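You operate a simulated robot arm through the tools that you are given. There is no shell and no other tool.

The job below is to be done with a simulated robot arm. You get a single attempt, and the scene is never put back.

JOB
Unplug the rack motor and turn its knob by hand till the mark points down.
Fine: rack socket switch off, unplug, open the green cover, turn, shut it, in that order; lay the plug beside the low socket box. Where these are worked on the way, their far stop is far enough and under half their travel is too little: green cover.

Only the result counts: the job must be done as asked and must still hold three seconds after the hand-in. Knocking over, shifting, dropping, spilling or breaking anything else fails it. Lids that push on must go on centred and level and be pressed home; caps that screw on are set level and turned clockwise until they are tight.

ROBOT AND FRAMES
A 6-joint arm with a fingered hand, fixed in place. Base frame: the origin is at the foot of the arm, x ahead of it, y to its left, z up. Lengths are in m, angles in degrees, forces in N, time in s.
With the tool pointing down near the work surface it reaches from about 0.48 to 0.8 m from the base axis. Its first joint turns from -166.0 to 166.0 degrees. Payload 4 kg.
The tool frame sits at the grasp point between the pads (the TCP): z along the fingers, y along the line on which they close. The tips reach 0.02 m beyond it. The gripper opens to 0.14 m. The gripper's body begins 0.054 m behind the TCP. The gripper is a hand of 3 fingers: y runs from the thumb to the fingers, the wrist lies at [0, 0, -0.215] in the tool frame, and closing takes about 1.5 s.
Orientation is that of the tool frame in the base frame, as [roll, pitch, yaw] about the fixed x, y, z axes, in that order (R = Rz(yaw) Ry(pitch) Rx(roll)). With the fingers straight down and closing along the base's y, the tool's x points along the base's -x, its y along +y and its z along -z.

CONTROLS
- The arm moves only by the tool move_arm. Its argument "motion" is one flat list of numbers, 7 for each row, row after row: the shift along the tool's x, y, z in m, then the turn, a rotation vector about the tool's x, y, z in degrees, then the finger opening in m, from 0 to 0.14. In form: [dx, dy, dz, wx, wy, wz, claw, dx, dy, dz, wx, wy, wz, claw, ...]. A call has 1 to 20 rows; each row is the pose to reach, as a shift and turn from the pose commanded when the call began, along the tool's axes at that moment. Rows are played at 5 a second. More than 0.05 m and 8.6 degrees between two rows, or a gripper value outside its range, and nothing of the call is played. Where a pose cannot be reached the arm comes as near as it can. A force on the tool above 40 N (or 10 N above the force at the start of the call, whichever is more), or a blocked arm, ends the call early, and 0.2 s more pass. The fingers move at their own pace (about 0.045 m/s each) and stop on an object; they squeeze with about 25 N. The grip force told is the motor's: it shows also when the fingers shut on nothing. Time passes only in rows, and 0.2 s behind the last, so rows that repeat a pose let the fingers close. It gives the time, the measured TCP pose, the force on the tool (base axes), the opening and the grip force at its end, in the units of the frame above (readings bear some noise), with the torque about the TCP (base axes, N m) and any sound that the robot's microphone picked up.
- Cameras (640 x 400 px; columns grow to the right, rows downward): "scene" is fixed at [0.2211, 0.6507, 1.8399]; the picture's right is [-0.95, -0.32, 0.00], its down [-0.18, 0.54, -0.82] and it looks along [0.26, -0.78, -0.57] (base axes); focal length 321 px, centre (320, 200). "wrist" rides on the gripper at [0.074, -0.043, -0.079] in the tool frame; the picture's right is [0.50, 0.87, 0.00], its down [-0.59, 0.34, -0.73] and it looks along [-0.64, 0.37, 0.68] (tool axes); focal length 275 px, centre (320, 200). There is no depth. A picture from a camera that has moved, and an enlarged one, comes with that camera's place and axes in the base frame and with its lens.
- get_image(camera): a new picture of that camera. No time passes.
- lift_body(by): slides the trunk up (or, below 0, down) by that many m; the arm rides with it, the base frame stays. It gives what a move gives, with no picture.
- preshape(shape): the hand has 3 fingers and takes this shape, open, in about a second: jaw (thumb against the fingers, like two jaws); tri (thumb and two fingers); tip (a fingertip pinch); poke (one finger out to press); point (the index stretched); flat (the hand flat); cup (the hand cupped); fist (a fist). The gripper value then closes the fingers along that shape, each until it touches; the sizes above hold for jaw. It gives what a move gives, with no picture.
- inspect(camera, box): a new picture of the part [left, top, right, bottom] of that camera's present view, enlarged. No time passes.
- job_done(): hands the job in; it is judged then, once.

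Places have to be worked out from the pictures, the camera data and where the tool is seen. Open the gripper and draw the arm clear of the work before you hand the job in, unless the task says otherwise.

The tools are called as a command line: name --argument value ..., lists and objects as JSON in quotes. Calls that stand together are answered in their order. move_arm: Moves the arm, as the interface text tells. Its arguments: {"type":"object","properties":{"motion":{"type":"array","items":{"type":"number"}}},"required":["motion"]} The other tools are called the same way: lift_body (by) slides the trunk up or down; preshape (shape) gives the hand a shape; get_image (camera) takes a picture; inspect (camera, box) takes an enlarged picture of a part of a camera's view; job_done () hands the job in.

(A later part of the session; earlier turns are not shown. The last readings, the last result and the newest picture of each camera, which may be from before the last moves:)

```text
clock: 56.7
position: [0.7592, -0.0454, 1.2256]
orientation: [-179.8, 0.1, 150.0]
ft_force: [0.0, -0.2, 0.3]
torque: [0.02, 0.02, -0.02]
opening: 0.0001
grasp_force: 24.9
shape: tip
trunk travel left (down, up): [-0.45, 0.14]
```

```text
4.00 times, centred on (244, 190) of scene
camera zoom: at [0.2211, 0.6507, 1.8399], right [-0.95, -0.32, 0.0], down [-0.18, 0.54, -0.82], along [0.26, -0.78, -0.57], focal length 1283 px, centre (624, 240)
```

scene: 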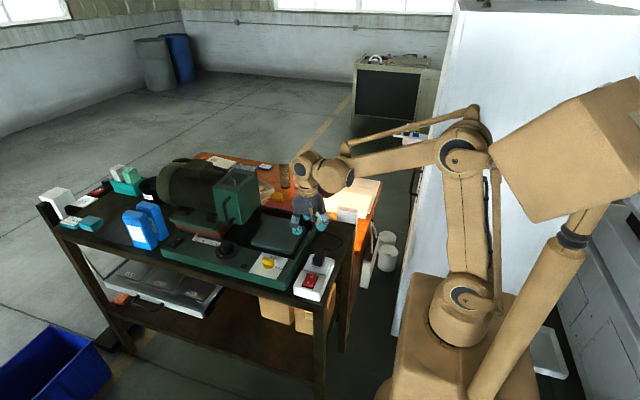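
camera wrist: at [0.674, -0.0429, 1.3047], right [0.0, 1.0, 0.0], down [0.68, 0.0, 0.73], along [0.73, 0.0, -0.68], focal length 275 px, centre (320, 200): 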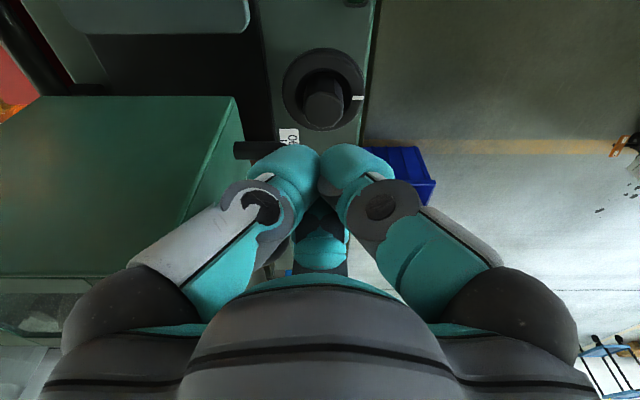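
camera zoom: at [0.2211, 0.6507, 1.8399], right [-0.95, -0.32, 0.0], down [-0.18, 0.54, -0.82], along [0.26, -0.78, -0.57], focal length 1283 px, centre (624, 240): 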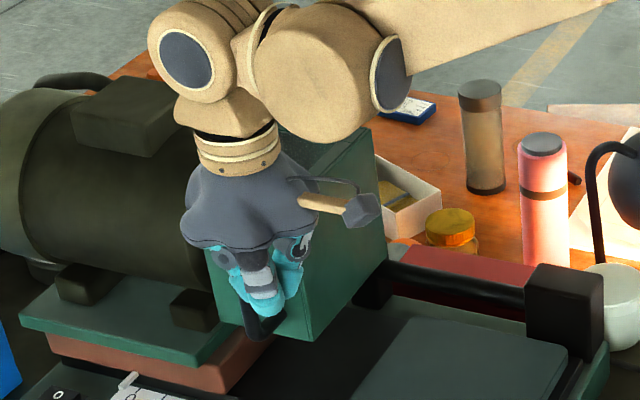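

Now I push gently in -y against the edge of the face and along the first part of the swing arc.

move_arm --motion '[-0.0106, -0.0223, 0, 0, 0, 0, 0, -0.0206, -0.0396, 0, 0, 0, 0, 0, -0.0132, -0.0589, 0, 0, 0, 0, 0, -0.0074, -0.0789, 0, 0, 0, 0, 0]'

get_image --camera "wrist"

inspect --camera "scene" --box '[180, 140, 308, 240]'

```text
clock: 57.7
position: [0.7266, -0.118, 1.2264]
orientation: [-179.7, 0.1, 150.0]
ft_force: [-3.2, 1.4, 0.5]
torque: [-0.05, -0.03, 0.03]
opening: 0.0
grasp_force: 25.2
shape: tip
trunk travel left (down, up): [-0.45, 0.14]
```

```text
taken
camera wrist: at [0.641, -0.1146, 1.3063], right [0.0, 1.0, 0.0], down [0.68, 0.0, 0.73], along [0.73, 0.0, -0.68], focal length 275 px, centre (320, 200)
```

wrist: 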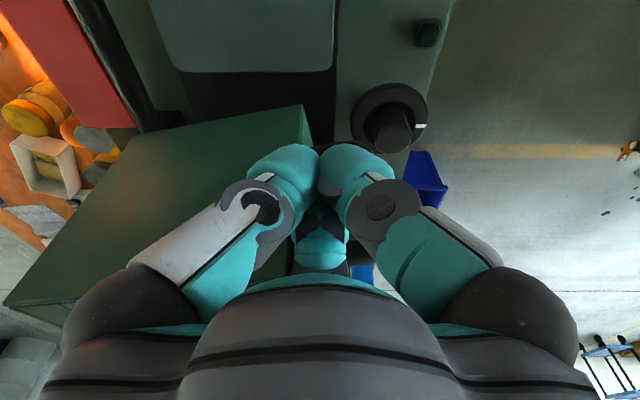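

```text
4.00 times, centred on (244, 190) of scene
camera zoom: at [0.2211, 0.6507, 1.8399], right [-0.95, -0.32, 0.0], down [-0.18, 0.54, -0.82], along [0.26, -0.78, -0.57], focal length 1283 px, centre (624, 240)
```

zoom: 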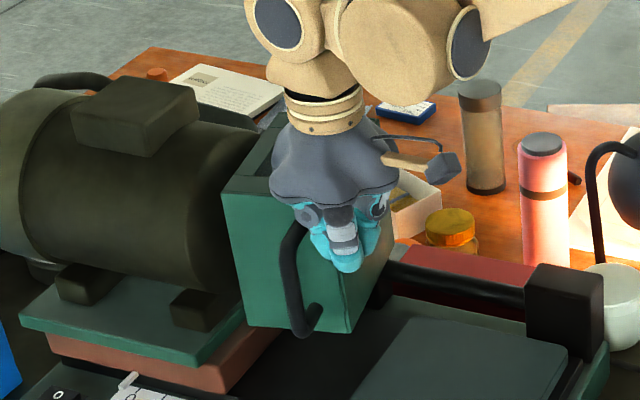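

The cover is swinging with little force. I continue along the arc to about 60°.

move_arm --motion '[0.0022, -0.0205, 0, 0, 0, 0, 0, 0.0045, -0.041, 0, 0, 0, 0, 0, 0.0025, -0.0615, 0, 0, 0, 0, 0, 0.0004, -0.0819, 0, 0, 0, 0, 0, -0.006, -0.1016, 0, 0, 0, 0, 0, -0.0121, -0.1212, 0, 0, 0, 0, 0, -0.0223, -0.1391, 0, 0, 0, 0, 0, -0.0325, -0.157, 0, 0, 0, 0, 0]'

get_image --camera "wrist"

get_image --camera "scene"

inspect --camera "scene" --box '[180, 140, 308, 240]'

```text
clock: 59.2
position: [0.6694, -0.2294, 1.2296]
orientation: [-179.8, 0.1, 150.0]
ft_force: [-30.8, 4.0, 15.5]
torque: [-0.27, -1.12, 0.11]
opening: 0.0001
grasp_force: 25.3
shape: tip
trunk travel left (down, up): [-0.45, 0.14]
stopped in row 7: the force on the tool passed its limit at 41 N (the readings are from after the stop); the commanded pose is now the measured one
```

```text
taken
camera wrist: at [0.5839, -0.227, 1.3093], right [0.0, 1.0, 0.0], down [0.68, 0.0, 0.73], along [0.73, 0.0, -0.68], focal length 275 px, centre (320, 200)
```

wrist: 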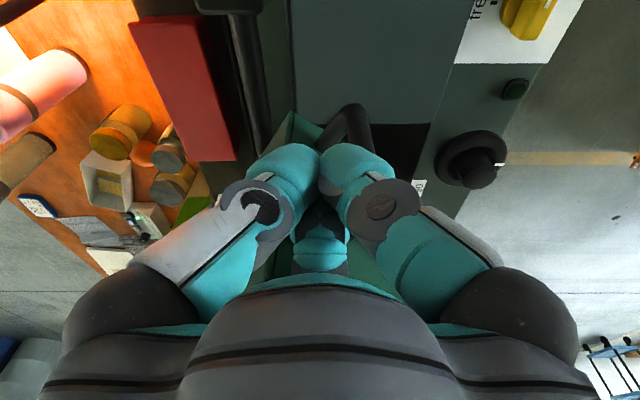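

```text
taken
```

scene: 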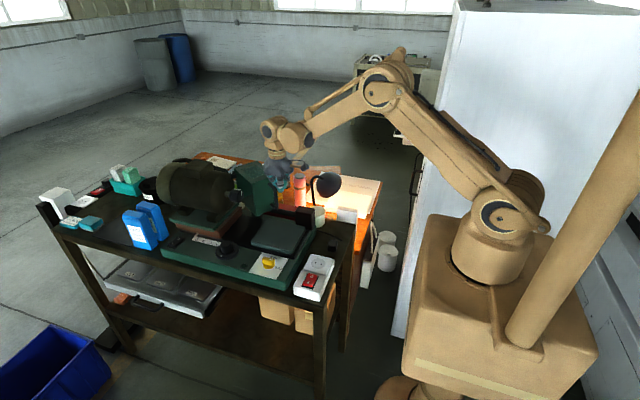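

```text
4.00 times, centred on (244, 190) of scene
camera zoom: at [0.2211, 0.6507, 1.8399], right [-0.95, -0.32, 0.0], down [-0.18, 0.54, -0.82], along [0.26, -0.78, -0.57], focal length 1283 px, centre (624, 240)
```

zoom: 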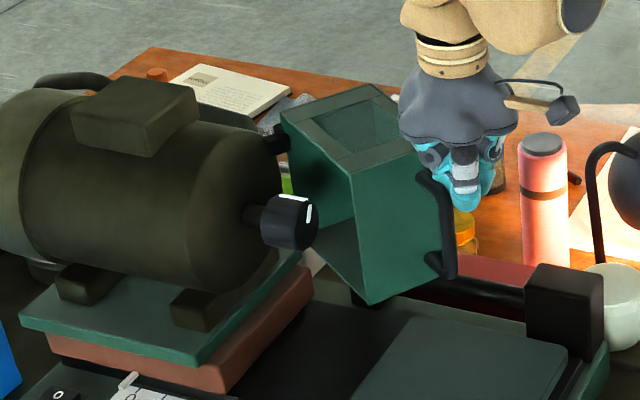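

The knob is exposed now, and the push met 41 N at roughly 55–60° of swing. I look closely to see whether it is at its stop or my fingers are bearing on the handle.

inspect --camera "scene" --box '[225, 150, 305, 220]'

inspect --camera "wrist" --box '[160, 60, 480, 260]'

```text
5.71 times, centred on (265, 185) of scene
camera zoom: at [0.2211, 0.6507, 1.8399], right [-0.95, -0.32, 0.0], down [-0.18, 0.54, -0.82], along [0.26, -0.78, -0.57], focal length 1833 px, centre (634, 286)
```

zoom: 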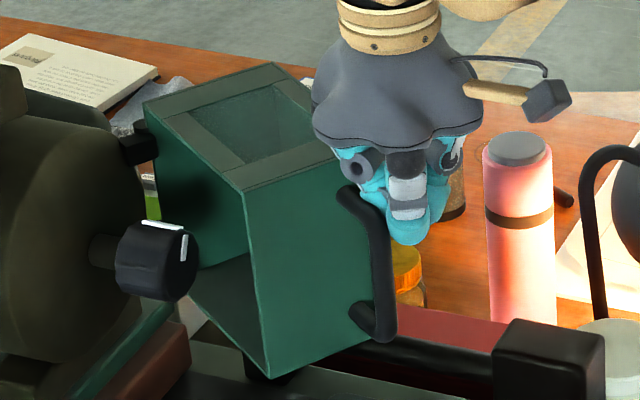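

```text
2.00 times, centred on (320, 160) of wrist
camera zoom: at [0.5839, -0.227, 1.3093], right [0.0, 1.0, 0.0], down [0.68, 0.0, 0.73], along [0.73, 0.0, -0.68], focal length 551 px, centre (320, 280)
```

zoom: 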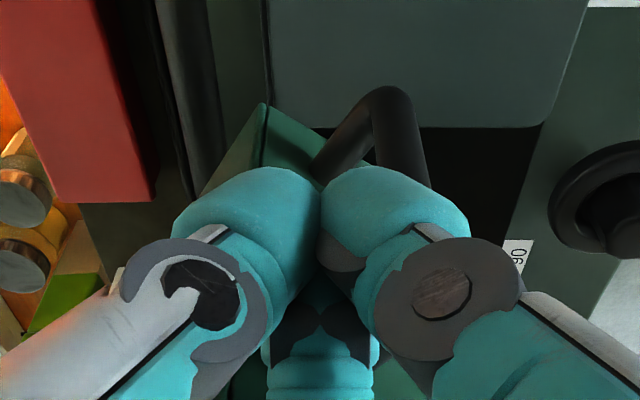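

The cover is at about 55° and my fingers are wedged in the corner between face and handle. I back off, lift over, and reposition on the trailing (+y) side of the handle's top arm for a better lever.

move_arm --motion '[0.0223, -0.0013, 0, 0, 0, 0, 0, 0.0223, -0.0013, -0.04, 0, 0, 0, 0, 0.0223, -0.0013, -0.075, 0, 0, 0, 0, 0.0312, 0.034, -0.075, 0, 0, 0, 0, 0.0338, 0.0786, -0.075, 0, 0, 0, 0]'

get_image --camera "wrist"

inspect --camera "scene" --box '[209, 140, 305, 210]'

```text
clock: 60.4
position: [0.6901, -0.1429, 1.3008]
orientation: [-179.7, 0.1, 150.0]
ft_force: [0.2, 0.1, 0.1]
torque: [-0.02, 0.03, 0.01]
opening: 0.0002
grasp_force: 24.9
shape: tip
trunk travel left (down, up): [-0.45, 0.14]
```

```text
taken
camera wrist: at [0.6056, -0.1406, 1.3787], right [0.0, 1.0, 0.0], down [0.68, 0.0, 0.73], along [0.73, 0.0, -0.68], focal length 275 px, centre (320, 200)
```

wrist: 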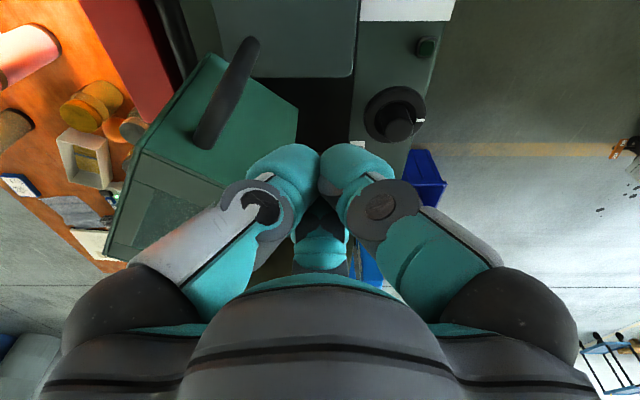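

```text
5.71 times, centred on (257, 175) of scene
camera zoom: at [0.2211, 0.6507, 1.8399], right [-0.95, -0.32, 0.0], down [-0.18, 0.54, -0.82], along [0.26, -0.78, -0.57], focal length 1833 px, centre (680, 343)
```

zoom: 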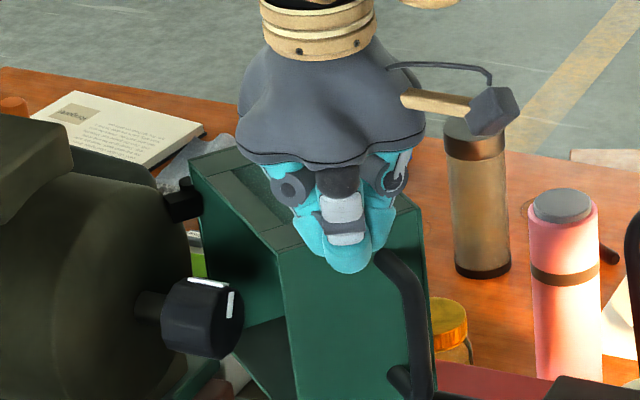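

The cover stays put at about 57° and the handle bar is at roughly (0.685, -0.203). I lower on its +y side and push in -y along the arc.

move_arm --motion '[0, 0, 0.04, 0, 0, 0, 0, 0, 0, 0.073, 0, 0, 0, 0, -0.0084, -0.0206, 0.073, 0, 0, 0, 0, -0.0149, -0.0399, 0.073, 0, 0, 0, 0, -0.0195, -0.0638, 0.073, 0, 0, 0, 0, -0.0249, -0.0791, 0.073, 0, 0, 0, 0]'

get_image --camera "wrist"

inspect --camera "scene" --box '[209, 140, 305, 210]'

```text
clock: 61.8
position: [0.6695, -0.225, 1.2263]
orientation: [-179.7, 0.0, 149.9]
ft_force: [-0.3, 1.4, -0.1]
torque: [0.03, -0.01, -0.01]
opening: 0.0
grasp_force: 24.8
shape: tip
trunk travel left (down, up): [-0.45, 0.14]
```

```text
taken
camera wrist: at [0.5842, -0.2228, 1.3056], right [0.0, 1.0, 0.0], down [0.68, 0.0, 0.73], along [0.73, 0.0, -0.68], focal length 275 px, centre (320, 200)
```

wrist: 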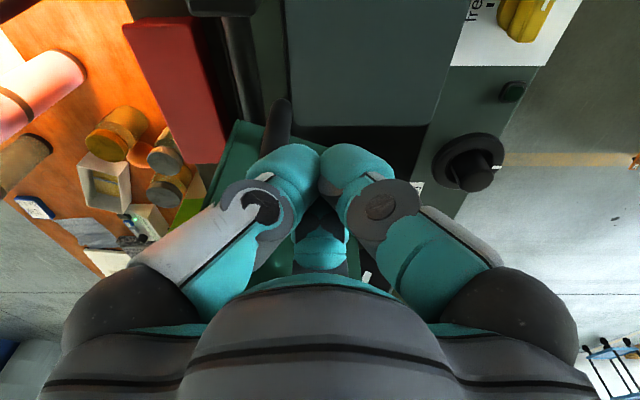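

```text
5.71 times, centred on (257, 175) of scene
camera zoom: at [0.2211, 0.6507, 1.8399], right [-0.95, -0.32, 0.0], down [-0.18, 0.54, -0.82], along [0.26, -0.78, -0.57], focal length 1833 px, centre (680, 343)
```

zoom: 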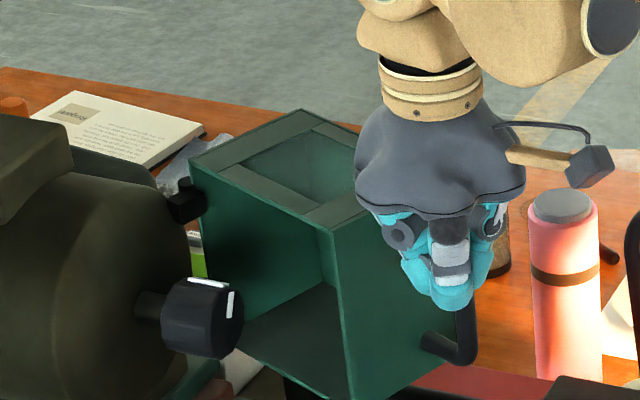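

The cover moves freely now. I continue along the arc until about 100° or the stop.

move_arm --motion '[-0.0074, -0.0148, 0, 0, 0, 0, 0, -0.0164, -0.0283, 0, 0, 0, 0, 0, -0.0254, -0.0419, 0, 0, 0, 0, 0, -0.0364, -0.054, 0, 0, 0, 0, 0, -0.0474, -0.0661, 0, 0, 0, 0, 0, -0.058, -0.0745, 0, 0, 0, 0, 0, -0.0686, -0.0828, 0, 0, 0, 0, 0]'

get_image --camera "wrist"

inspect --camera "scene" --box '[209, 140, 305, 210]'

```text
clock: 63.4
position: [0.6856, -0.3303, 1.2262]
orientation: [-179.7, 0.1, 150.0]
ft_force: [0.2, 0.9, 0.2]
torque: [-0.04, 0.0, 0.02]
opening: 0.0
grasp_force: 24.8
shape: tip
trunk travel left (down, up): [-0.45, 0.14]
```

```text
taken
camera wrist: at [0.6013, -0.3299, 1.3056], right [0.0, 1.0, 0.0], down [0.68, 0.0, 0.73], along [0.73, 0.0, -0.68], focal length 275 px, centre (320, 200)
```

wrist: 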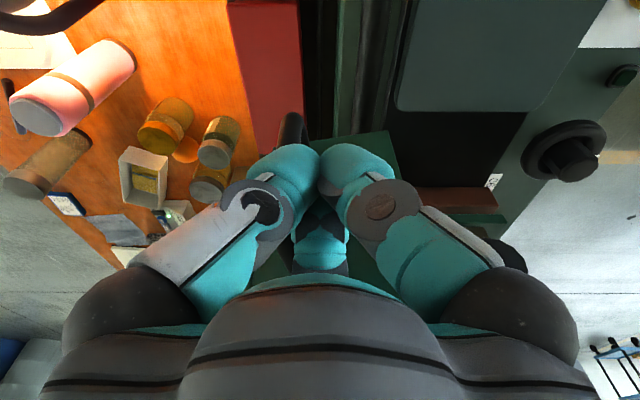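

```text
5.71 times, centred on (257, 175) of scene
camera zoom: at [0.2211, 0.6507, 1.8399], right [-0.95, -0.32, 0.0], down [-0.18, 0.54, -0.82], along [0.26, -0.78, -0.57], focal length 1833 px, centre (680, 343)
```

zoom: 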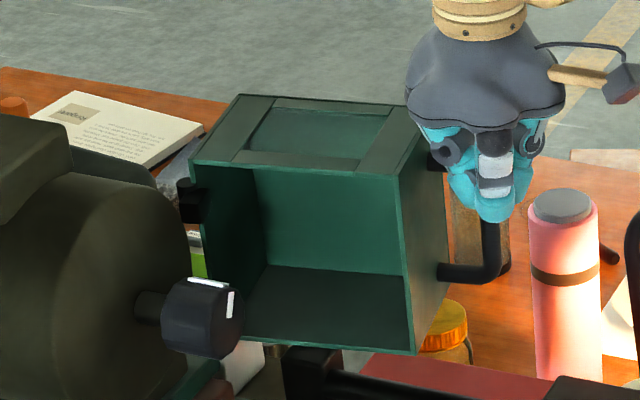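

The cover stands about 95–100° open and the knob is fully exposed. I push a little further to find the stop.

move_arm --motion '[-0.0187, -0.0123, 0, 0, 0, 0, 0, -0.0338, -0.0186, 0, 0, 0, 0, 0, -0.0507, -0.0238, 0, 0, 0, 0, 0]'

inspect --camera "scene" --box '[209, 140, 305, 210]'

```text
clock: 63.8
position: [0.6915, -0.3354, 1.2307]
orientation: [180.0, -0.4, 150.4]
ft_force: [-17.3, 34.0, 9.9]
torque: [-0.05, -0.09, 0.35]
opening: 0.0
grasp_force: 25.0
shape: tip
trunk travel left (down, up): [-0.45, 0.14]
stopped in row 1: the force on the tool passed its limit at 43 N (the readings are from after the stop); the commanded pose is now the measured one
```

```text
5.71 times, centred on (257, 175) of scene
camera zoom: at [0.2211, 0.6507, 1.8399], right [-0.95, -0.32, 0.0], down [-0.18, 0.54, -0.82], along [0.26, -0.78, -0.57], focal length 1833 px, centre (680, 343)
```

zoom: 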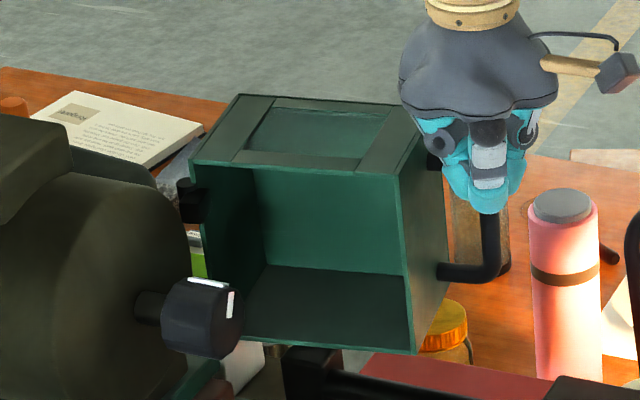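

That is the far stop (43 N). I withdraw from the handle and go to look at the exposed knob face from the front.

move_arm --motion '[0.0193, 0.0235, 0, 0, 0, 0, 0, 0.025, 0.0235, -0.045, 0, 0, 0, 0, 0.035, 0.025, -0.09, 0, 0, 0, 0, 0.065, 0.04, -0.12, 0, 0, 0, 0.05, 0.1, 0.06, -0.12, 0, 0, 0, 0.1, 0.13, 0.075, -0.12, 0, 0, 0, 0.14, 0.157, 0.0885, -0.12, 0, 0, 0, 0.14, 0.157, 0.0885, -0.12, 0, 0, 0, 0.14, 0.157, 0.0885, -0.12, 0, 0, 0, 0.14]'

get_image --camera "wrist"

inspect --camera "wrist" --box '[200, 100, 440, 250]'

inspect --camera "scene" --box '[220, 170, 276, 210]'

```text
clock: 65.8
position: [0.5982, -0.1833, 1.3498]
orientation: [-179.9, -0.4, 150.3]
ft_force: [-0.5, 0.2, 0.4]
torque: [-0.01, 0.0, 0.0]
opening: 0.1152
grasp_force: 0.1
shape: tip
trunk travel left (down, up): [-0.45, 0.14]
```

```text
taken
camera wrist: at [0.5144, -0.1828, 1.4298], right [0.0, 1.0, 0.0], down [0.68, 0.0, 0.73], along [0.73, 0.0, -0.68], focal length 275 px, centre (320, 200)
```

wrist: 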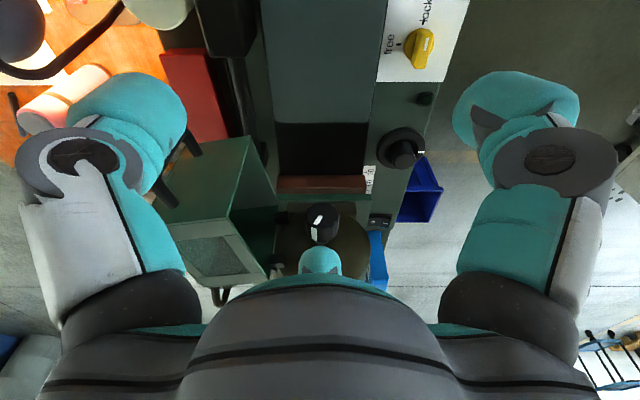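

```text
2.67 times, centred on (320, 175) of wrist
camera zoom: at [0.5144, -0.1828, 1.4298], right [0.0, 1.0, 0.0], down [0.68, 0.0, 0.73], along [0.73, 0.0, -0.68], focal length 734 px, centre (320, 267)
```

zoom: 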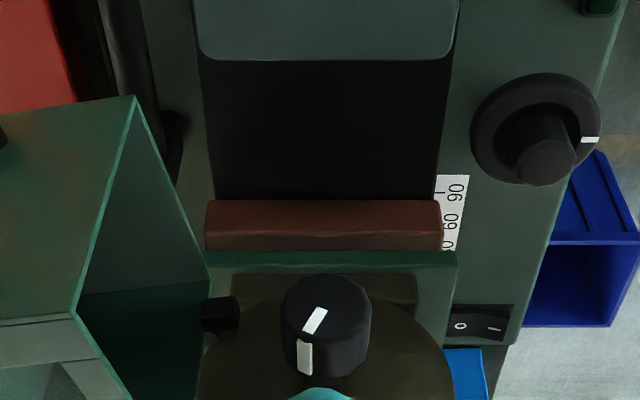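

```text
10.00 times, centred on (248, 190) of scene
camera zoom: at [0.2211, 0.6507, 1.8399], right [-0.95, -0.32, 0.0], down [-0.18, 0.54, -0.82], along [0.26, -0.78, -0.57], focal length 3208 px, centre (1040, 300)
```

zoom: 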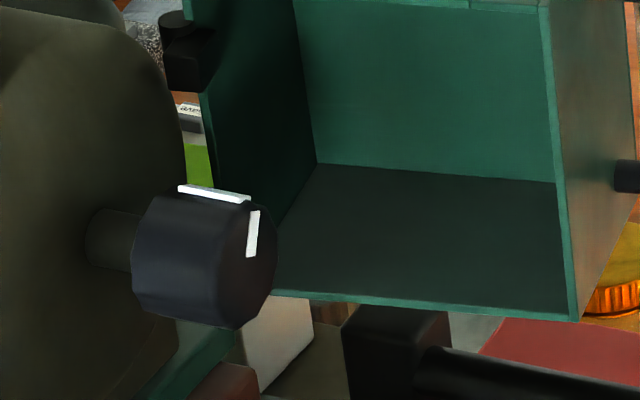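

The knob's end face is at about (0.808, -0.18, 1.18), diameter ≈0.042, with its mark up and ~27° toward -y, so it needs about 153° of turn (up → -y → down). I bring the hand round so the camera will stay on the free +y side, then pitch the tool to point along +x.

move_arm --motion '[-0.009, 0.005, 0, 0, 0, 7.5, 0.09, -0.017, 0.01, 0, 0, 0, 15, 0.08, -0.026, 0.015, 0, 0, 0, 22.5, 0.08, -0.035, 0.02, 0, 0, 0, 30, 0.08, -0.043, 0.025, 0, 0, 0, 37.5, 0.08, -0.052, 0.03, 0, 0, 0, 45, 0.08, -0.061, 0.035, 0, 0, 0, 52.5, 0.08, -0.069, 0.04, 0, 0, 0, 60, 0.08]'

move_arm --motion '[0, 0.002, 0.003, -8.2, 0, 0, 0.08, 0, 0.004, 0.006, -16.4, 0, 0, 0.08, 0, 0.006, 0.009, -24.6, 0, 0, 0.08, 0, 0.008, 0.012, -32.8, 0, 0, 0.08, 0, 0.01, 0.015, -41, 0, 0, 0.08, 0, 0.012, 0.018, -49.2, 0, 0, 0.08, 0, 0.014, 0.021, -57.4, 0, 0, 0.08, 0, 0.016, 0.024, -65.6, 0, 0, 0.08, 0, 0.018, 0.027, -73.8, 0, 0, 0.08, 0, 0.02, 0.03, -82, 0, 0, 0.08, 0, 0.02, 0.03, -90, 0, 0, 0.08, 0, 0.02, 0.03, -90, 0, 0, 0.08]'

get_image --camera "wrist"

get_image --camera "scene"

```text
clock: 67.6
position: [0.6813, -0.1864, 1.347]
orientation: [-179.6, -0.1, 90.0]
ft_force: [-0.8, 0.0, 0.2]
torque: [0.0, 0.0, 0.0]
opening: 0.0804
grasp_force: 0.1
shape: tip
trunk travel left (down, up): [-0.45, 0.14]
```

```text
clock: 70.2
position: [0.701, -0.1871, 1.3174]
orientation: [90.3, -0.1, 90.2]
ft_force: [-0.1, 0.9, -0.3]
torque: [-0.01, 0.01, 0.0]
opening: 0.0802
grasp_force: 0.2
shape: tip
trunk travel left (down, up): [-0.45, 0.14]
```

```text
taken
camera wrist: at [0.6221, -0.1111, 1.2754], right [0.0, 0.5, 0.87], down [-0.73, -0.59, 0.34], along [0.68, -0.64, 0.36], focal length 275 px, centre (320, 200)
```

wrist: 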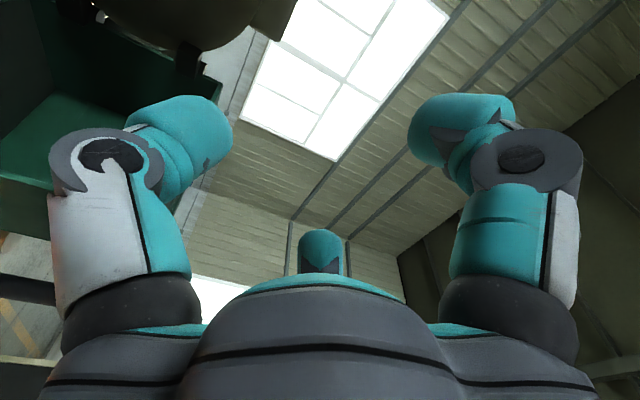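

```text
taken
```

scene: 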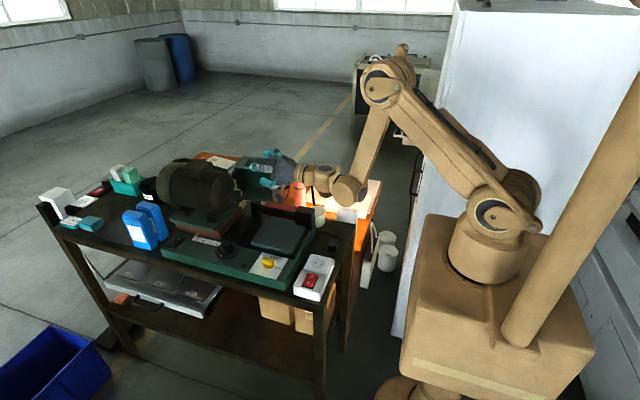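

The hand points along +x with the camera on the +y side. I lower it to the knob's axis, still short of the knob, and check the alignment.

move_arm --motion '[0.008, 0, 0, 0, 0, 0, 0.08, 0.008, -0.035, 0.005, 0, 0, 0, 0.08, 0.008, -0.07, 0.01, 0, 0, 0, 0.08, 0.008, -0.105, 0.015, 0, 0, 0, 0.08, 0.008, -0.137, 0.02, 0, 0, 0, 0.08]'

get_image --camera "wrist"

inspect --camera "scene" --box '[209, 150, 305, 220]'

```text
clock: 71.4
position: [0.7479, -0.1896, 1.1838]
orientation: [90.5, -0.1, 90.3]
ft_force: [-0.1, 0.3, 0.0]
torque: [-0.01, -0.04, 0.02]
opening: 0.0805
grasp_force: 0.1
shape: tip
out of reach, approached as far as the arm can: row 2, 3, 4, 5
trunk travel left (down, up): [-0.45, 0.14]
```

```text
taken
camera wrist: at [0.6682, -0.1136, 1.1426], right [0.0, 0.5, 0.87], down [-0.73, -0.59, 0.34], along [0.68, -0.64, 0.36], focal length 275 px, centre (320, 200)
```

wrist: 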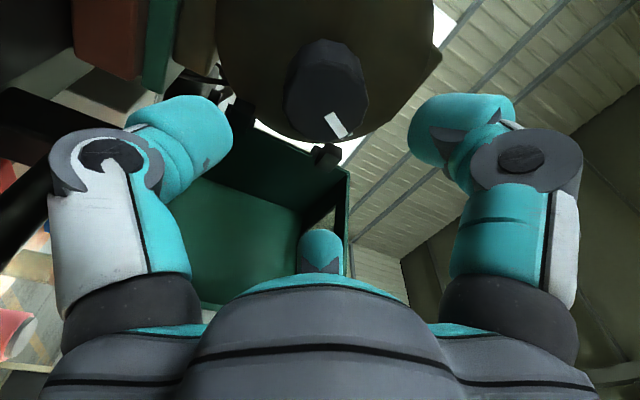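

```text
5.71 times, centred on (257, 185) of scene
camera zoom: at [0.2211, 0.6507, 1.8399], right [-0.95, -0.32, 0.0], down [-0.18, 0.54, -0.82], along [0.26, -0.78, -0.57], focal length 1833 px, centre (680, 286)
```

zoom: 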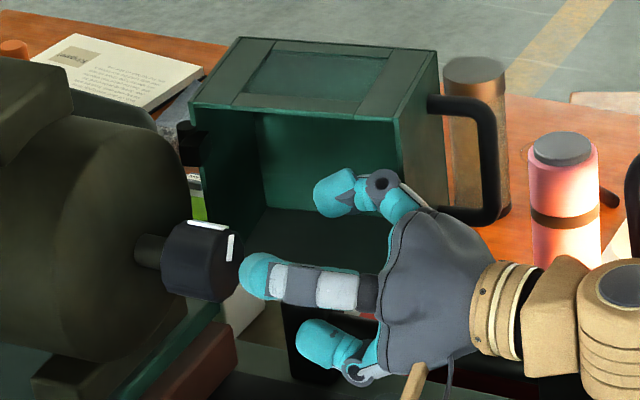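

I zoom on the knob from this near view to refine its centre before moving in.

inspect --camera "wrist" --box '[220, 10, 460, 160]'

inspect --camera "scene" --box '[224, 175, 264, 215]'

```text
2.67 times, centred on (340, 85) of wrist
camera zoom: at [0.6682, -0.1136, 1.1426], right [0.0, 0.5, 0.87], down [-0.73, -0.59, 0.34], along [0.68, -0.64, 0.36], focal length 734 px, centre (267, 507)
```

zoom: 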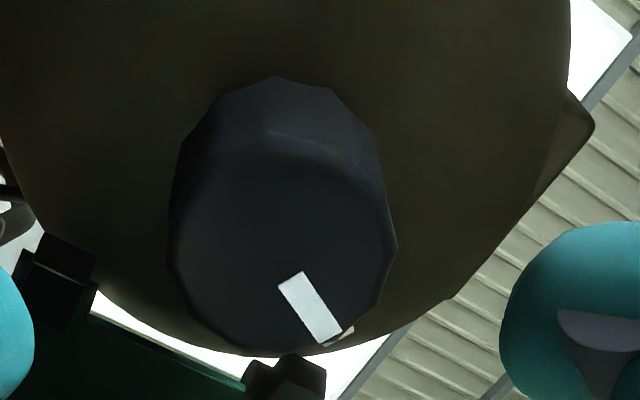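

```text
10.00 times, centred on (244, 195) of scene
camera zoom: at [0.2211, 0.6507, 1.8399], right [-0.95, -0.32, 0.0], down [-0.18, 0.54, -0.82], along [0.26, -0.78, -0.57], focal length 3208 px, centre (1080, 250)
```

zoom: 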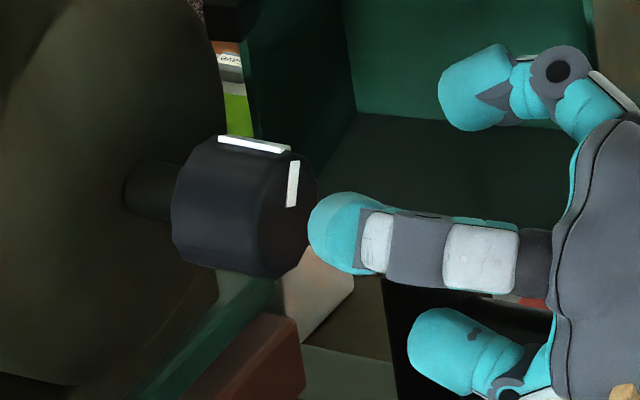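

The knob centre refines to y≈-0.177, z≈1.181, diameter ≈0.047, mark ≈28° toward -y from up. I advance part way and read the pose to correct the axis alignment.

move_arm --motion '[0, 0, 0.03, 0, 0, 0, 0.08, 0, 0, 0.055, 0, 0, 0, 0.08, 0, 0, 0.055, 0, 0, 0, 0.08]'

```text
clock: 72.2
position: [0.8, -0.1871, 1.1855]
orientation: [90.4, -0.1, 90.1]
ft_force: [-0.1, 0.0, 0.1]
torque: [-0.02, 0.0, 0.01]
opening: 0.0804
grasp_force: 0.0
shape: tip
trunk travel left (down, up): [-0.45, 0.14]
```

Pose is (0.800, -0.187, 1.1855). I centre on the knob axis, then advance to enclose it.

move_arm --motion '[0.01, -0.005, 0, 0, 0, 0, 0.08, 0.01, -0.005, 0.012, 0, 0, 0, 0.08, 0.01, -0.005, 0.024, 0, 0, 0, 0.08, 0.01, -0.005, 0.024, 0, 0, 0, 0.08]'

get_image --camera "wrist"

inspect --camera "scene" --box '[209, 150, 305, 220]'

```text
clock: 73.2
position: [0.8231, -0.1775, 1.1835]
orientation: [90.5, -0.2, 90.1]
ft_force: [0.0, -0.5, -1.1]
torque: [-0.04, 0.03, 0.01]
opening: 0.0805
grasp_force: 0.0
shape: tip
out of reach, approached as far as the arm can: row 3, 4
trunk travel left (down, up): [-0.45, 0.14]
```

```text
taken
camera wrist: at [0.7437, -0.1019, 1.1423], right [0.01, 0.5, 0.87], down [-0.73, -0.59, 0.34], along [0.68, -0.64, 0.36], focal length 275 px, centre (320, 200)
```

wrist: 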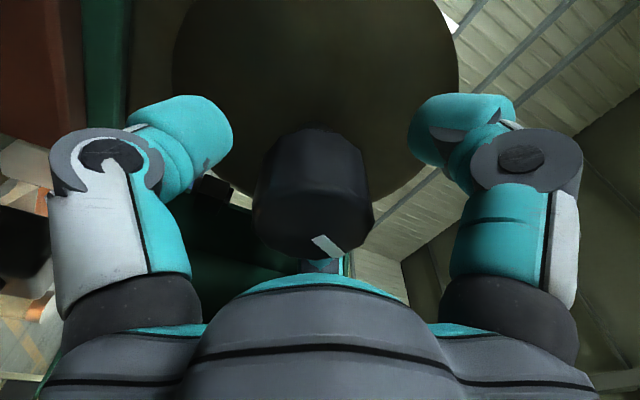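

```text
5.71 times, centred on (257, 185) of scene
camera zoom: at [0.2211, 0.6507, 1.8399], right [-0.95, -0.32, 0.0], down [-0.18, 0.54, -0.82], along [0.26, -0.78, -0.57], focal length 1833 px, centre (680, 286)
```

zoom: 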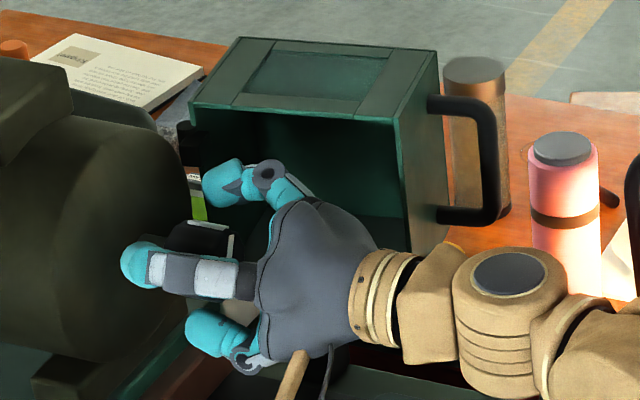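

The grip position is nearly ideal but at a joint limit (the z target was clipped). I back out, raise the arm and lower the trunk by 12 cm to get a freer wrist for the turn.

move_arm --motion '[0, 0, -0.035, 0, 0, 0, 0.08, 0, 0, -0.07, 0, 0, 0, 0.08, 0, 0.04, -0.07, 0, 0, 0, 0.08, 0, 0.08, -0.07, 0, 0, 0, 0.08, 0, 0.12, -0.07, 0, 0, 0, 0.08]'

lift_body --by -0.12

```text
clock: 74.4
position: [0.7513, -0.1759, 1.3063]
orientation: [90.3, 0.0, 90.2]
ft_force: [0.6, -0.4, 0.5]
torque: [0.02, -0.01, 0.01]
opening: 0.0804
grasp_force: 0.0
shape: tip
trunk travel left (down, up): [-0.45, 0.14]
```

```text
clock: 75.9
position: [0.7529, -0.1763, 1.1862]
orientation: [90.5, -0.1, 90.2]
ft_force: [-0.1, 0.1, -0.4]
torque: [0.03, -0.03, 0.0]
opening: 0.0802
grasp_force: 0.0
shape: tip
trunk travel left (down, up): [-0.33, 0.26]
```

Before gripping, I test here in free space whether the wrist can roll the needed 153° about the tool axis.

move_arm --motion '[0, 0, 0, 0, 0, 8.5, 0.08, 0, 0, 0, 0, 0, 17, 0.08, 0, 0, 0, 0, 0, 25.5, 0.08, 0, 0, 0, 0, 0, 34, 0.08, 0, 0, 0, 0, 0, 42.5, 0.08, 0, 0, 0, 0, 0, 51, 0.08, 0, 0, 0, 0, 0, 59.5, 0.08, 0, 0, 0, 0, 0, 68, 0.08, 0, 0, 0, 0, 0, 76.5, 0.08, 0, 0, 0, 0, 0, 85, 0.08, 0, 0, 0, 0, 0, 93.5, 0.08, 0, 0, 0, 0, 0, 102, 0.08, 0, 0, 0, 0, 0, 110.5, 0.08, 0, 0, 0, 0, 0, 119, 0.08, 0, 0, 0, 0, 0, 127.5, 0.08, 0, 0, 0, 0, 0, 136, 0.08, 0, 0, 0, 0, 0, 144.5, 0.08, 0, 0, 0, 0, 0, 153, 0.08]'

get_image --camera "wrist"

inspect --camera "scene" --box '[209, 150, 305, 220]'

```text
clock: 79.7
position: [0.7538, -0.1768, 1.1854]
orientation: [-90.4, -26.6, -89.7]
ft_force: [0.4, 0.1, 0.0]
torque: [-0.02, -0.01, 0.01]
opening: 0.0804
grasp_force: 0.1
shape: tip
trunk travel left (down, up): [-0.33, 0.26]
```

```text
taken
camera wrist: at [0.675, -0.2222, 1.2573], right [0.0, -0.84, -0.55], down [-0.74, 0.37, -0.56], along [0.67, 0.4, -0.62], focal length 275 px, centre (320, 200)
```

wrist: 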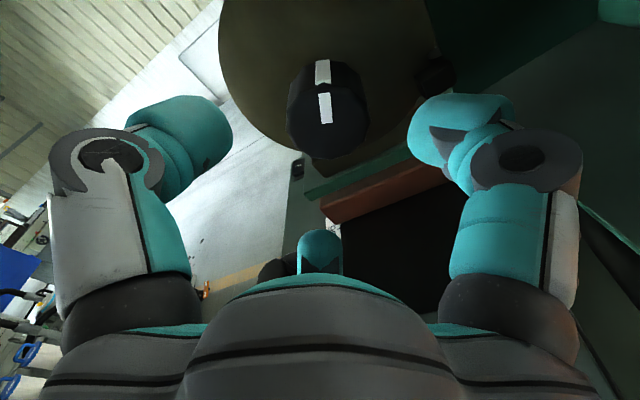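

```text
5.71 times, centred on (257, 185) of scene
camera zoom: at [0.2211, 0.6507, 1.8399], right [-0.95, -0.32, 0.0], down [-0.18, 0.54, -0.82], along [0.26, -0.78, -0.57], focal length 1833 px, centre (680, 286)
```

zoom: 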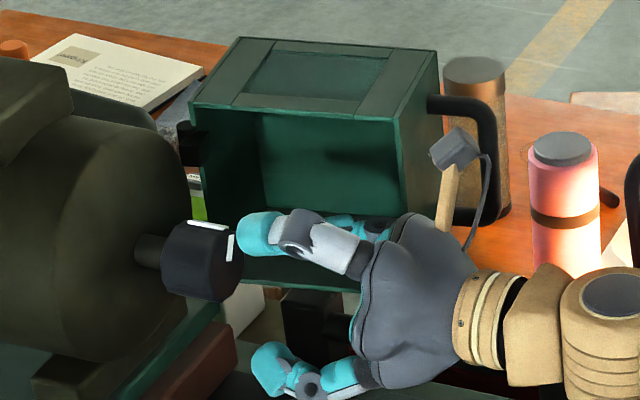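

The full roll is reachable, and this view puts the mark at ≈30° toward -y from up, so Δ≈150°. I roll back 150° to the start angle.

move_arm --motion '[0, 0, 0, 0, 0, -8.4, 0.08, 0, 0, 0, 0, 0, -16.8, 0.08, 0, 0, 0, 0, 0, -25.2, 0.08, 0, 0, 0, 0, 0, -33.6, 0.08, 0, 0, 0, 0, 0, -42, 0.08, 0, 0, 0, 0, 0, -50.4, 0.08, 0, 0, 0, 0, 0, -58.8, 0.08, 0, 0, 0, 0, 0, -67.2, 0.08, 0, 0, 0, 0, 0, -75.6, 0.08, 0, 0, 0, 0, 0, -84, 0.08, 0, 0, 0, 0, 0, -92.4, 0.08, 0, 0, 0, 0, 0, -100.8, 0.08, 0, 0, 0, 0, 0, -109.2, 0.08, 0, 0, 0, 0, 0, -117.6, 0.08, 0, 0, 0, 0, 0, -126, 0.08, 0, 0, 0, 0, 0, -134.4, 0.08, 0, 0, 0, 0, 0, -142.8, 0.08, 0, 0, 0, 0, 0, -151, 0.08, 0, 0, 0, 0, 0, -153, 0.08]'

move_arm --motion '[-0.0005, -0.005, 0.02, 0, 0, 0, 0.08, -0.0005, -0.005, 0.045, 0, 0, 0, 0.08, -0.0005, -0.005, 0.07, 0, 0, 0, 0.08, -0.0005, -0.005, 0.07, 0, 0, 0, 0.08]'

get_image --camera "wrist"

```text
clock: 83.7
position: [0.7523, -0.176, 1.1856]
orientation: [90.4, 0.0, 90.2]
ft_force: [-0.1, -0.5, 0.0]
torque: [0.04, 0.01, 0.03]
opening: 0.0803
grasp_force: 0.1
shape: tip
trunk travel left (down, up): [-0.33, 0.26]
```

```text
clock: 84.7
position: [0.8244, -0.1752, 1.1811]
orientation: [90.1, 0.0, 90.2]
ft_force: [-0.3, 0.4, -0.1]
torque: [-0.02, -0.04, 0.04]
opening: 0.0803
grasp_force: 0.0
shape: tip
trunk travel left (down, up): [-0.33, 0.26]
```

```text
taken
camera wrist: at [0.7454, -0.0995, 1.1391], right [0.0, 0.5, 0.87], down [-0.73, -0.59, 0.34], along [0.68, -0.64, 0.36], focal length 275 px, centre (320, 200)
```

wrist: 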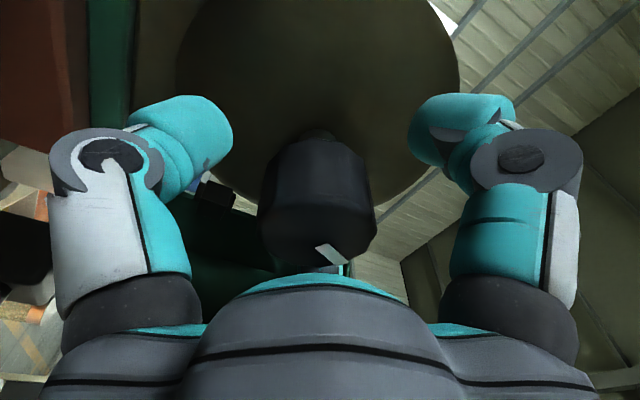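

Aligned at (0.824, -0.175, 1.181) with the knob between the fingers. I close on it.

move_arm --motion '[0, 0, 0, 0, 0, 0, 0.05, 0, 0, 0, 0, 0, 0, 0.02, 0, 0, 0, 0, 0, 0, 0, 0, 0, 0, 0, 0, 0, 0, 0, 0, 0, 0, 0, 0, 0, 0, 0, 0, 0, 0, 0, 0, 0, 0, 0, 0, 0, 0, 0]'

get_image --camera "wrist"

inspect --camera "scene" --box '[209, 150, 305, 220]'

```text
clock: 86.3
position: [0.8249, -0.1759, 1.1811]
orientation: [90.4, -0.1, 90.2]
ft_force: [4.6, -1.5, 2.8]
torque: [0.0, 0.01, -0.06]
opening: 0.0413
grasp_force: 25.1
shape: tip
trunk travel left (down, up): [-0.33, 0.26]
```

```text
taken
camera wrist: at [0.7459, -0.0996, 1.1386], right [0.0, 0.5, 0.87], down [-0.73, -0.59, 0.34], along [0.68, -0.64, 0.36], focal length 275 px, centre (320, 200)
```

wrist: 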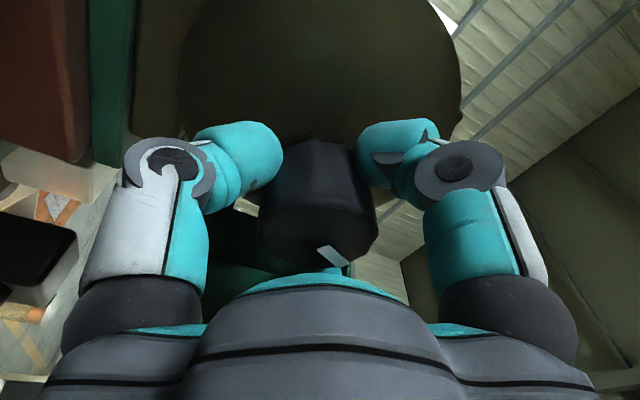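

```text
5.71 times, centred on (257, 185) of scene
camera zoom: at [0.2211, 0.6507, 1.8399], right [-0.95, -0.32, 0.0], down [-0.18, 0.54, -0.82], along [0.26, -0.78, -0.57], focal length 1833 px, centre (680, 286)
```

zoom: 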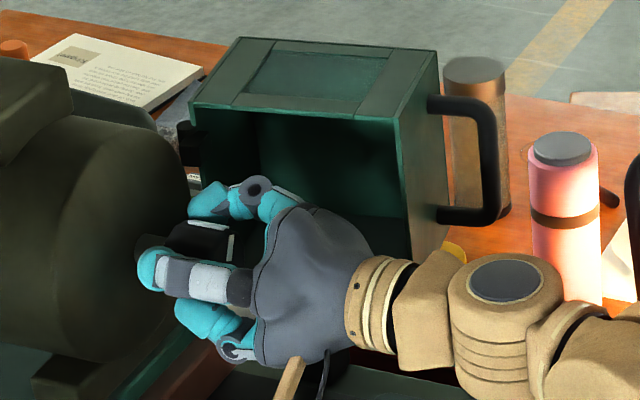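

Gripped well with small side forces. I turn a first 25° (up → -y direction) and watch the torque.

move_arm --motion '[0, 0, 0, 0, 0, 5, 0, 0, 0, 0, 0, 0, 10, 0, 0, 0, 0, 0, 0, 15, 0, 0, 0, 0, 0, 0, 20, 0, 0, 0, 0, 0, 0, 25, 0]'

get_image --camera "wrist"

inspect --camera "scene" --box '[209, 150, 305, 220]'

```text
clock: 87.3
position: [0.8228, -0.1742, 1.1817]
orientation: [90.3, -19.3, 90.1]
ft_force: [15.7, -0.9, 23.5]
torque: [-0.07, -0.31, 0.03]
opening: 0.0393
grasp_force: 24.5
shape: tip
trunk travel left (down, up): [-0.33, 0.26]
stopped in row 5: the force on the tool passed its limit at 41 N (the readings are from after the stop); the commanded pose is now the measured one
```

```text
taken
camera wrist: at [0.7449, -0.0895, 1.1656], right [0.0, 0.19, 0.98], down [-0.73, -0.67, 0.13], along [0.68, -0.72, 0.13], focal length 275 px, centre (320, 200)
```

wrist: 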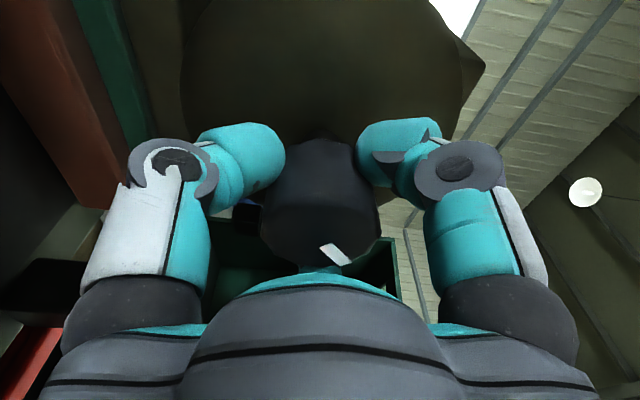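

```text
5.71 times, centred on (257, 185) of scene
camera zoom: at [0.2211, 0.6507, 1.8399], right [-0.95, -0.32, 0.0], down [-0.18, 0.54, -0.82], along [0.26, -0.78, -0.57], focal length 1833 px, centre (680, 286)
```

zoom: 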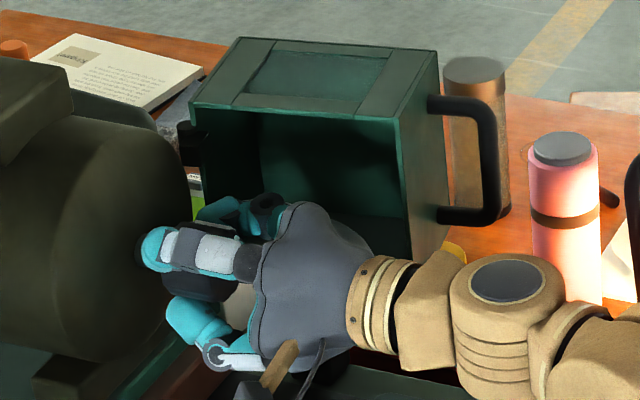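

The knob turns with the hand at low torque; the 41 N came from slight axis misalignment (pushing up and inward). I shift 2 mm to relieve it and read the force.

move_arm --motion '[0.0007, 0.0019, 0.0015, 0, 0, 0, 0, 0.0007, 0.0019, 0.0015, 0, 0, 0, 0]'

```text
clock: 87.9
position: [0.8251, -0.1747, 1.1818]
orientation: [90.3, -19.2, 90.0]
ft_force: [-1.5, 1.7, 0.5]
torque: [0.0, 0.04, 0.03]
opening: 0.0398
grasp_force: 25.0
shape: tip
trunk travel left (down, up): [-0.33, 0.26]
```

Force relieved. I continue in shorter strokes, 20° this time, slower.

move_arm --motion '[0, 0, 0, 0, 0, 4, 0, 0, 0, 0, 0, 0, 8, 0, 0, 0, 0, 0, 0, 12, 0, 0, 0, 0, 0, 0, 16, 0, 0, 0, 0, 0, 0, 20, 0]'

```text
clock: 89.1
position: [0.8238, -0.1757, 1.1824]
orientation: [90.4, -39.4, 89.9]
ft_force: [2.7, -0.8, 11.9]
torque: [-0.1, -0.11, 0.01]
opening: 0.0395
grasp_force: 25.1
shape: tip
trunk travel left (down, up): [-0.33, 0.26]
```

Good; a slight upward reaction remains. I add a 1.5 mm upward correction and turn another 20°.

move_arm --motion '[0.0009, 0.0012, 0.0003, 0, 0, 4, 0, 0.0009, 0.0012, 0.0003, 0, 0, 8, 0, 0.0009, 0.0012, 0.0003, 0, 0, 12, 0, 0.0009, 0.0012, 0.0003, 0, 0, 16, 0, 0.0009, 0.0012, 0.0003, 0, 0, 20, 0]'

get_image --camera "wrist"

```text
clock: 90.3
position: [0.8246, -0.176, 1.1853]
orientation: [90.5, -59.3, 89.8]
ft_force: [0.9, -0.5, 14.1]
torque: [-0.1, -0.14, 0.04]
opening: 0.0399
grasp_force: 25.4
shape: tip
trunk travel left (down, up): [-0.33, 0.26]
```

```text
taken
camera wrist: at [0.746, -0.0998, 1.2271], right [0.01, -0.49, 0.87], down [-0.73, -0.59, -0.33], along [0.68, -0.64, -0.36], focal length 275 px, centre (320, 200)
```

wrist: 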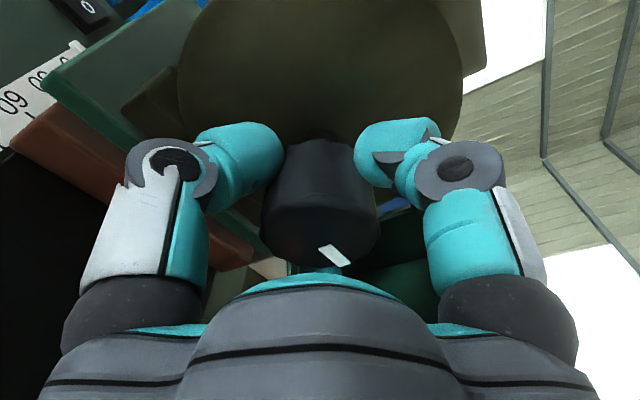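

60° done and the mark stays fixed relative to the fingers (no slip). I continue with another small upward correction.

move_arm --motion '[0.0013, 0.0008, 0, 0, 0, 4, 0, 0.0013, 0.0008, 0, 0, 0, 8, 0, 0.0013, 0.0008, 0, 0, 0, 12, 0, 0.0013, 0.0008, 0, 0, 0, 16, 0, 0.0013, 0.0008, 0, 0, 0, 20, 0]'

```text
clock: 91.5
position: [0.8238, -0.1769, 1.186]
orientation: [91.7, -79.4, 88.3]
ft_force: [4.3, -9.3, 12.4]
torque: [-0.09, -0.24, -0.03]
opening: 0.04
grasp_force: 25.0
shape: tip
trunk travel left (down, up): [-0.33, 0.26]
```

80° turned. I correct slightly toward -y and up, and continue 20°.

move_arm --motion '[0.0013, 0.0013, 0.0005, 0, 0, 4, 0, 0.0013, 0.0013, 0.0005, 0, 0, 8, 0, 0.0013, 0.0013, 0.0005, 0, 0, 12, 0, 0.0013, 0.0013, 0.0005, 0, 0, 16, 0, 0.0013, 0.0013, 0.0005, 0, 0, 20, 0]'

get_image --camera "wrist"

inspect --camera "scene" --box '[209, 150, 305, 220]'

```text
clock: 92.7
position: [0.8256, -0.1794, 1.1875]
orientation: [-91.9, -80.6, -88.2]
ft_force: [-8.9, -9.9, -0.5]
torque: [-0.08, -0.01, -0.02]
opening: 0.0401
grasp_force: 24.9
shape: tip
trunk travel left (down, up): [-0.33, 0.26]
```

```text
taken
camera wrist: at [0.7468, -0.1469, 1.2679], right [0.0, -0.94, 0.35], down [-0.74, -0.24, -0.63], along [0.68, -0.26, -0.69], focal length 275 px, centre (320, 200)
```

wrist: 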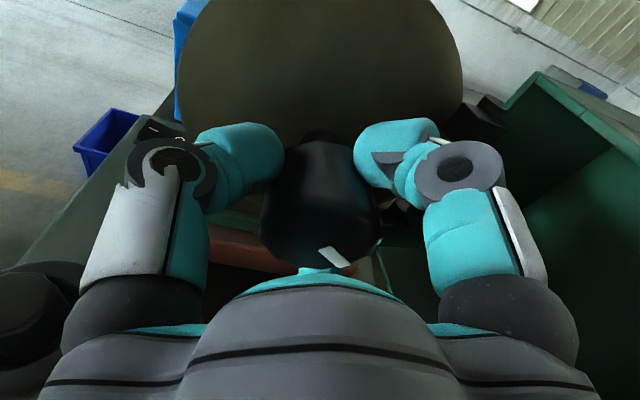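

```text
5.71 times, centred on (257, 185) of scene
camera zoom: at [0.2211, 0.6507, 1.8399], right [-0.95, -0.32, 0.0], down [-0.18, 0.54, -0.82], along [0.26, -0.78, -0.57], focal length 1833 px, centre (680, 286)
```

zoom: 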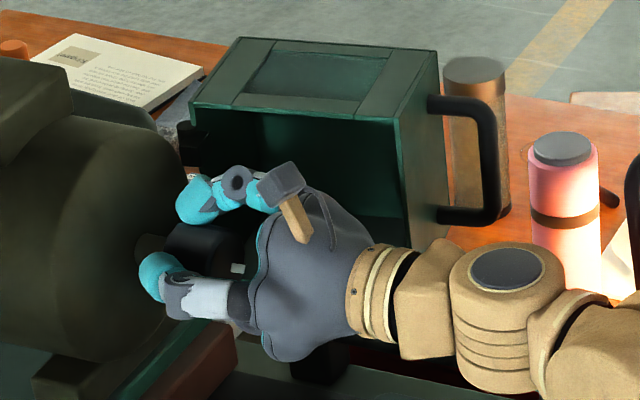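

100° turned without slip. I continue another 20° with a small relief in y and x.

move_arm --motion '[0.0002, 0.0015, -0.0006, 0, 0, 4, 0, 0.0002, 0.0015, -0.0006, 0, 0, 8, 0, 0.0002, 0.0015, -0.0006, 0, 0, 12, 0, 0.0002, 0.0015, -0.0006, 0, 0, 16, 0, 0.0002, 0.0015, -0.0006, 0, 0, 20, 0]'

```text
clock: 93.9
position: [0.8242, -0.1811, 1.1874]
orientation: [-90.7, -60.6, -89.2]
ft_force: [7.2, -11.8, 12.9]
torque: [-0.07, -0.27, -0.07]
opening: 0.0401
grasp_force: 24.9
shape: tip
trunk travel left (down, up): [-0.33, 0.26]
```

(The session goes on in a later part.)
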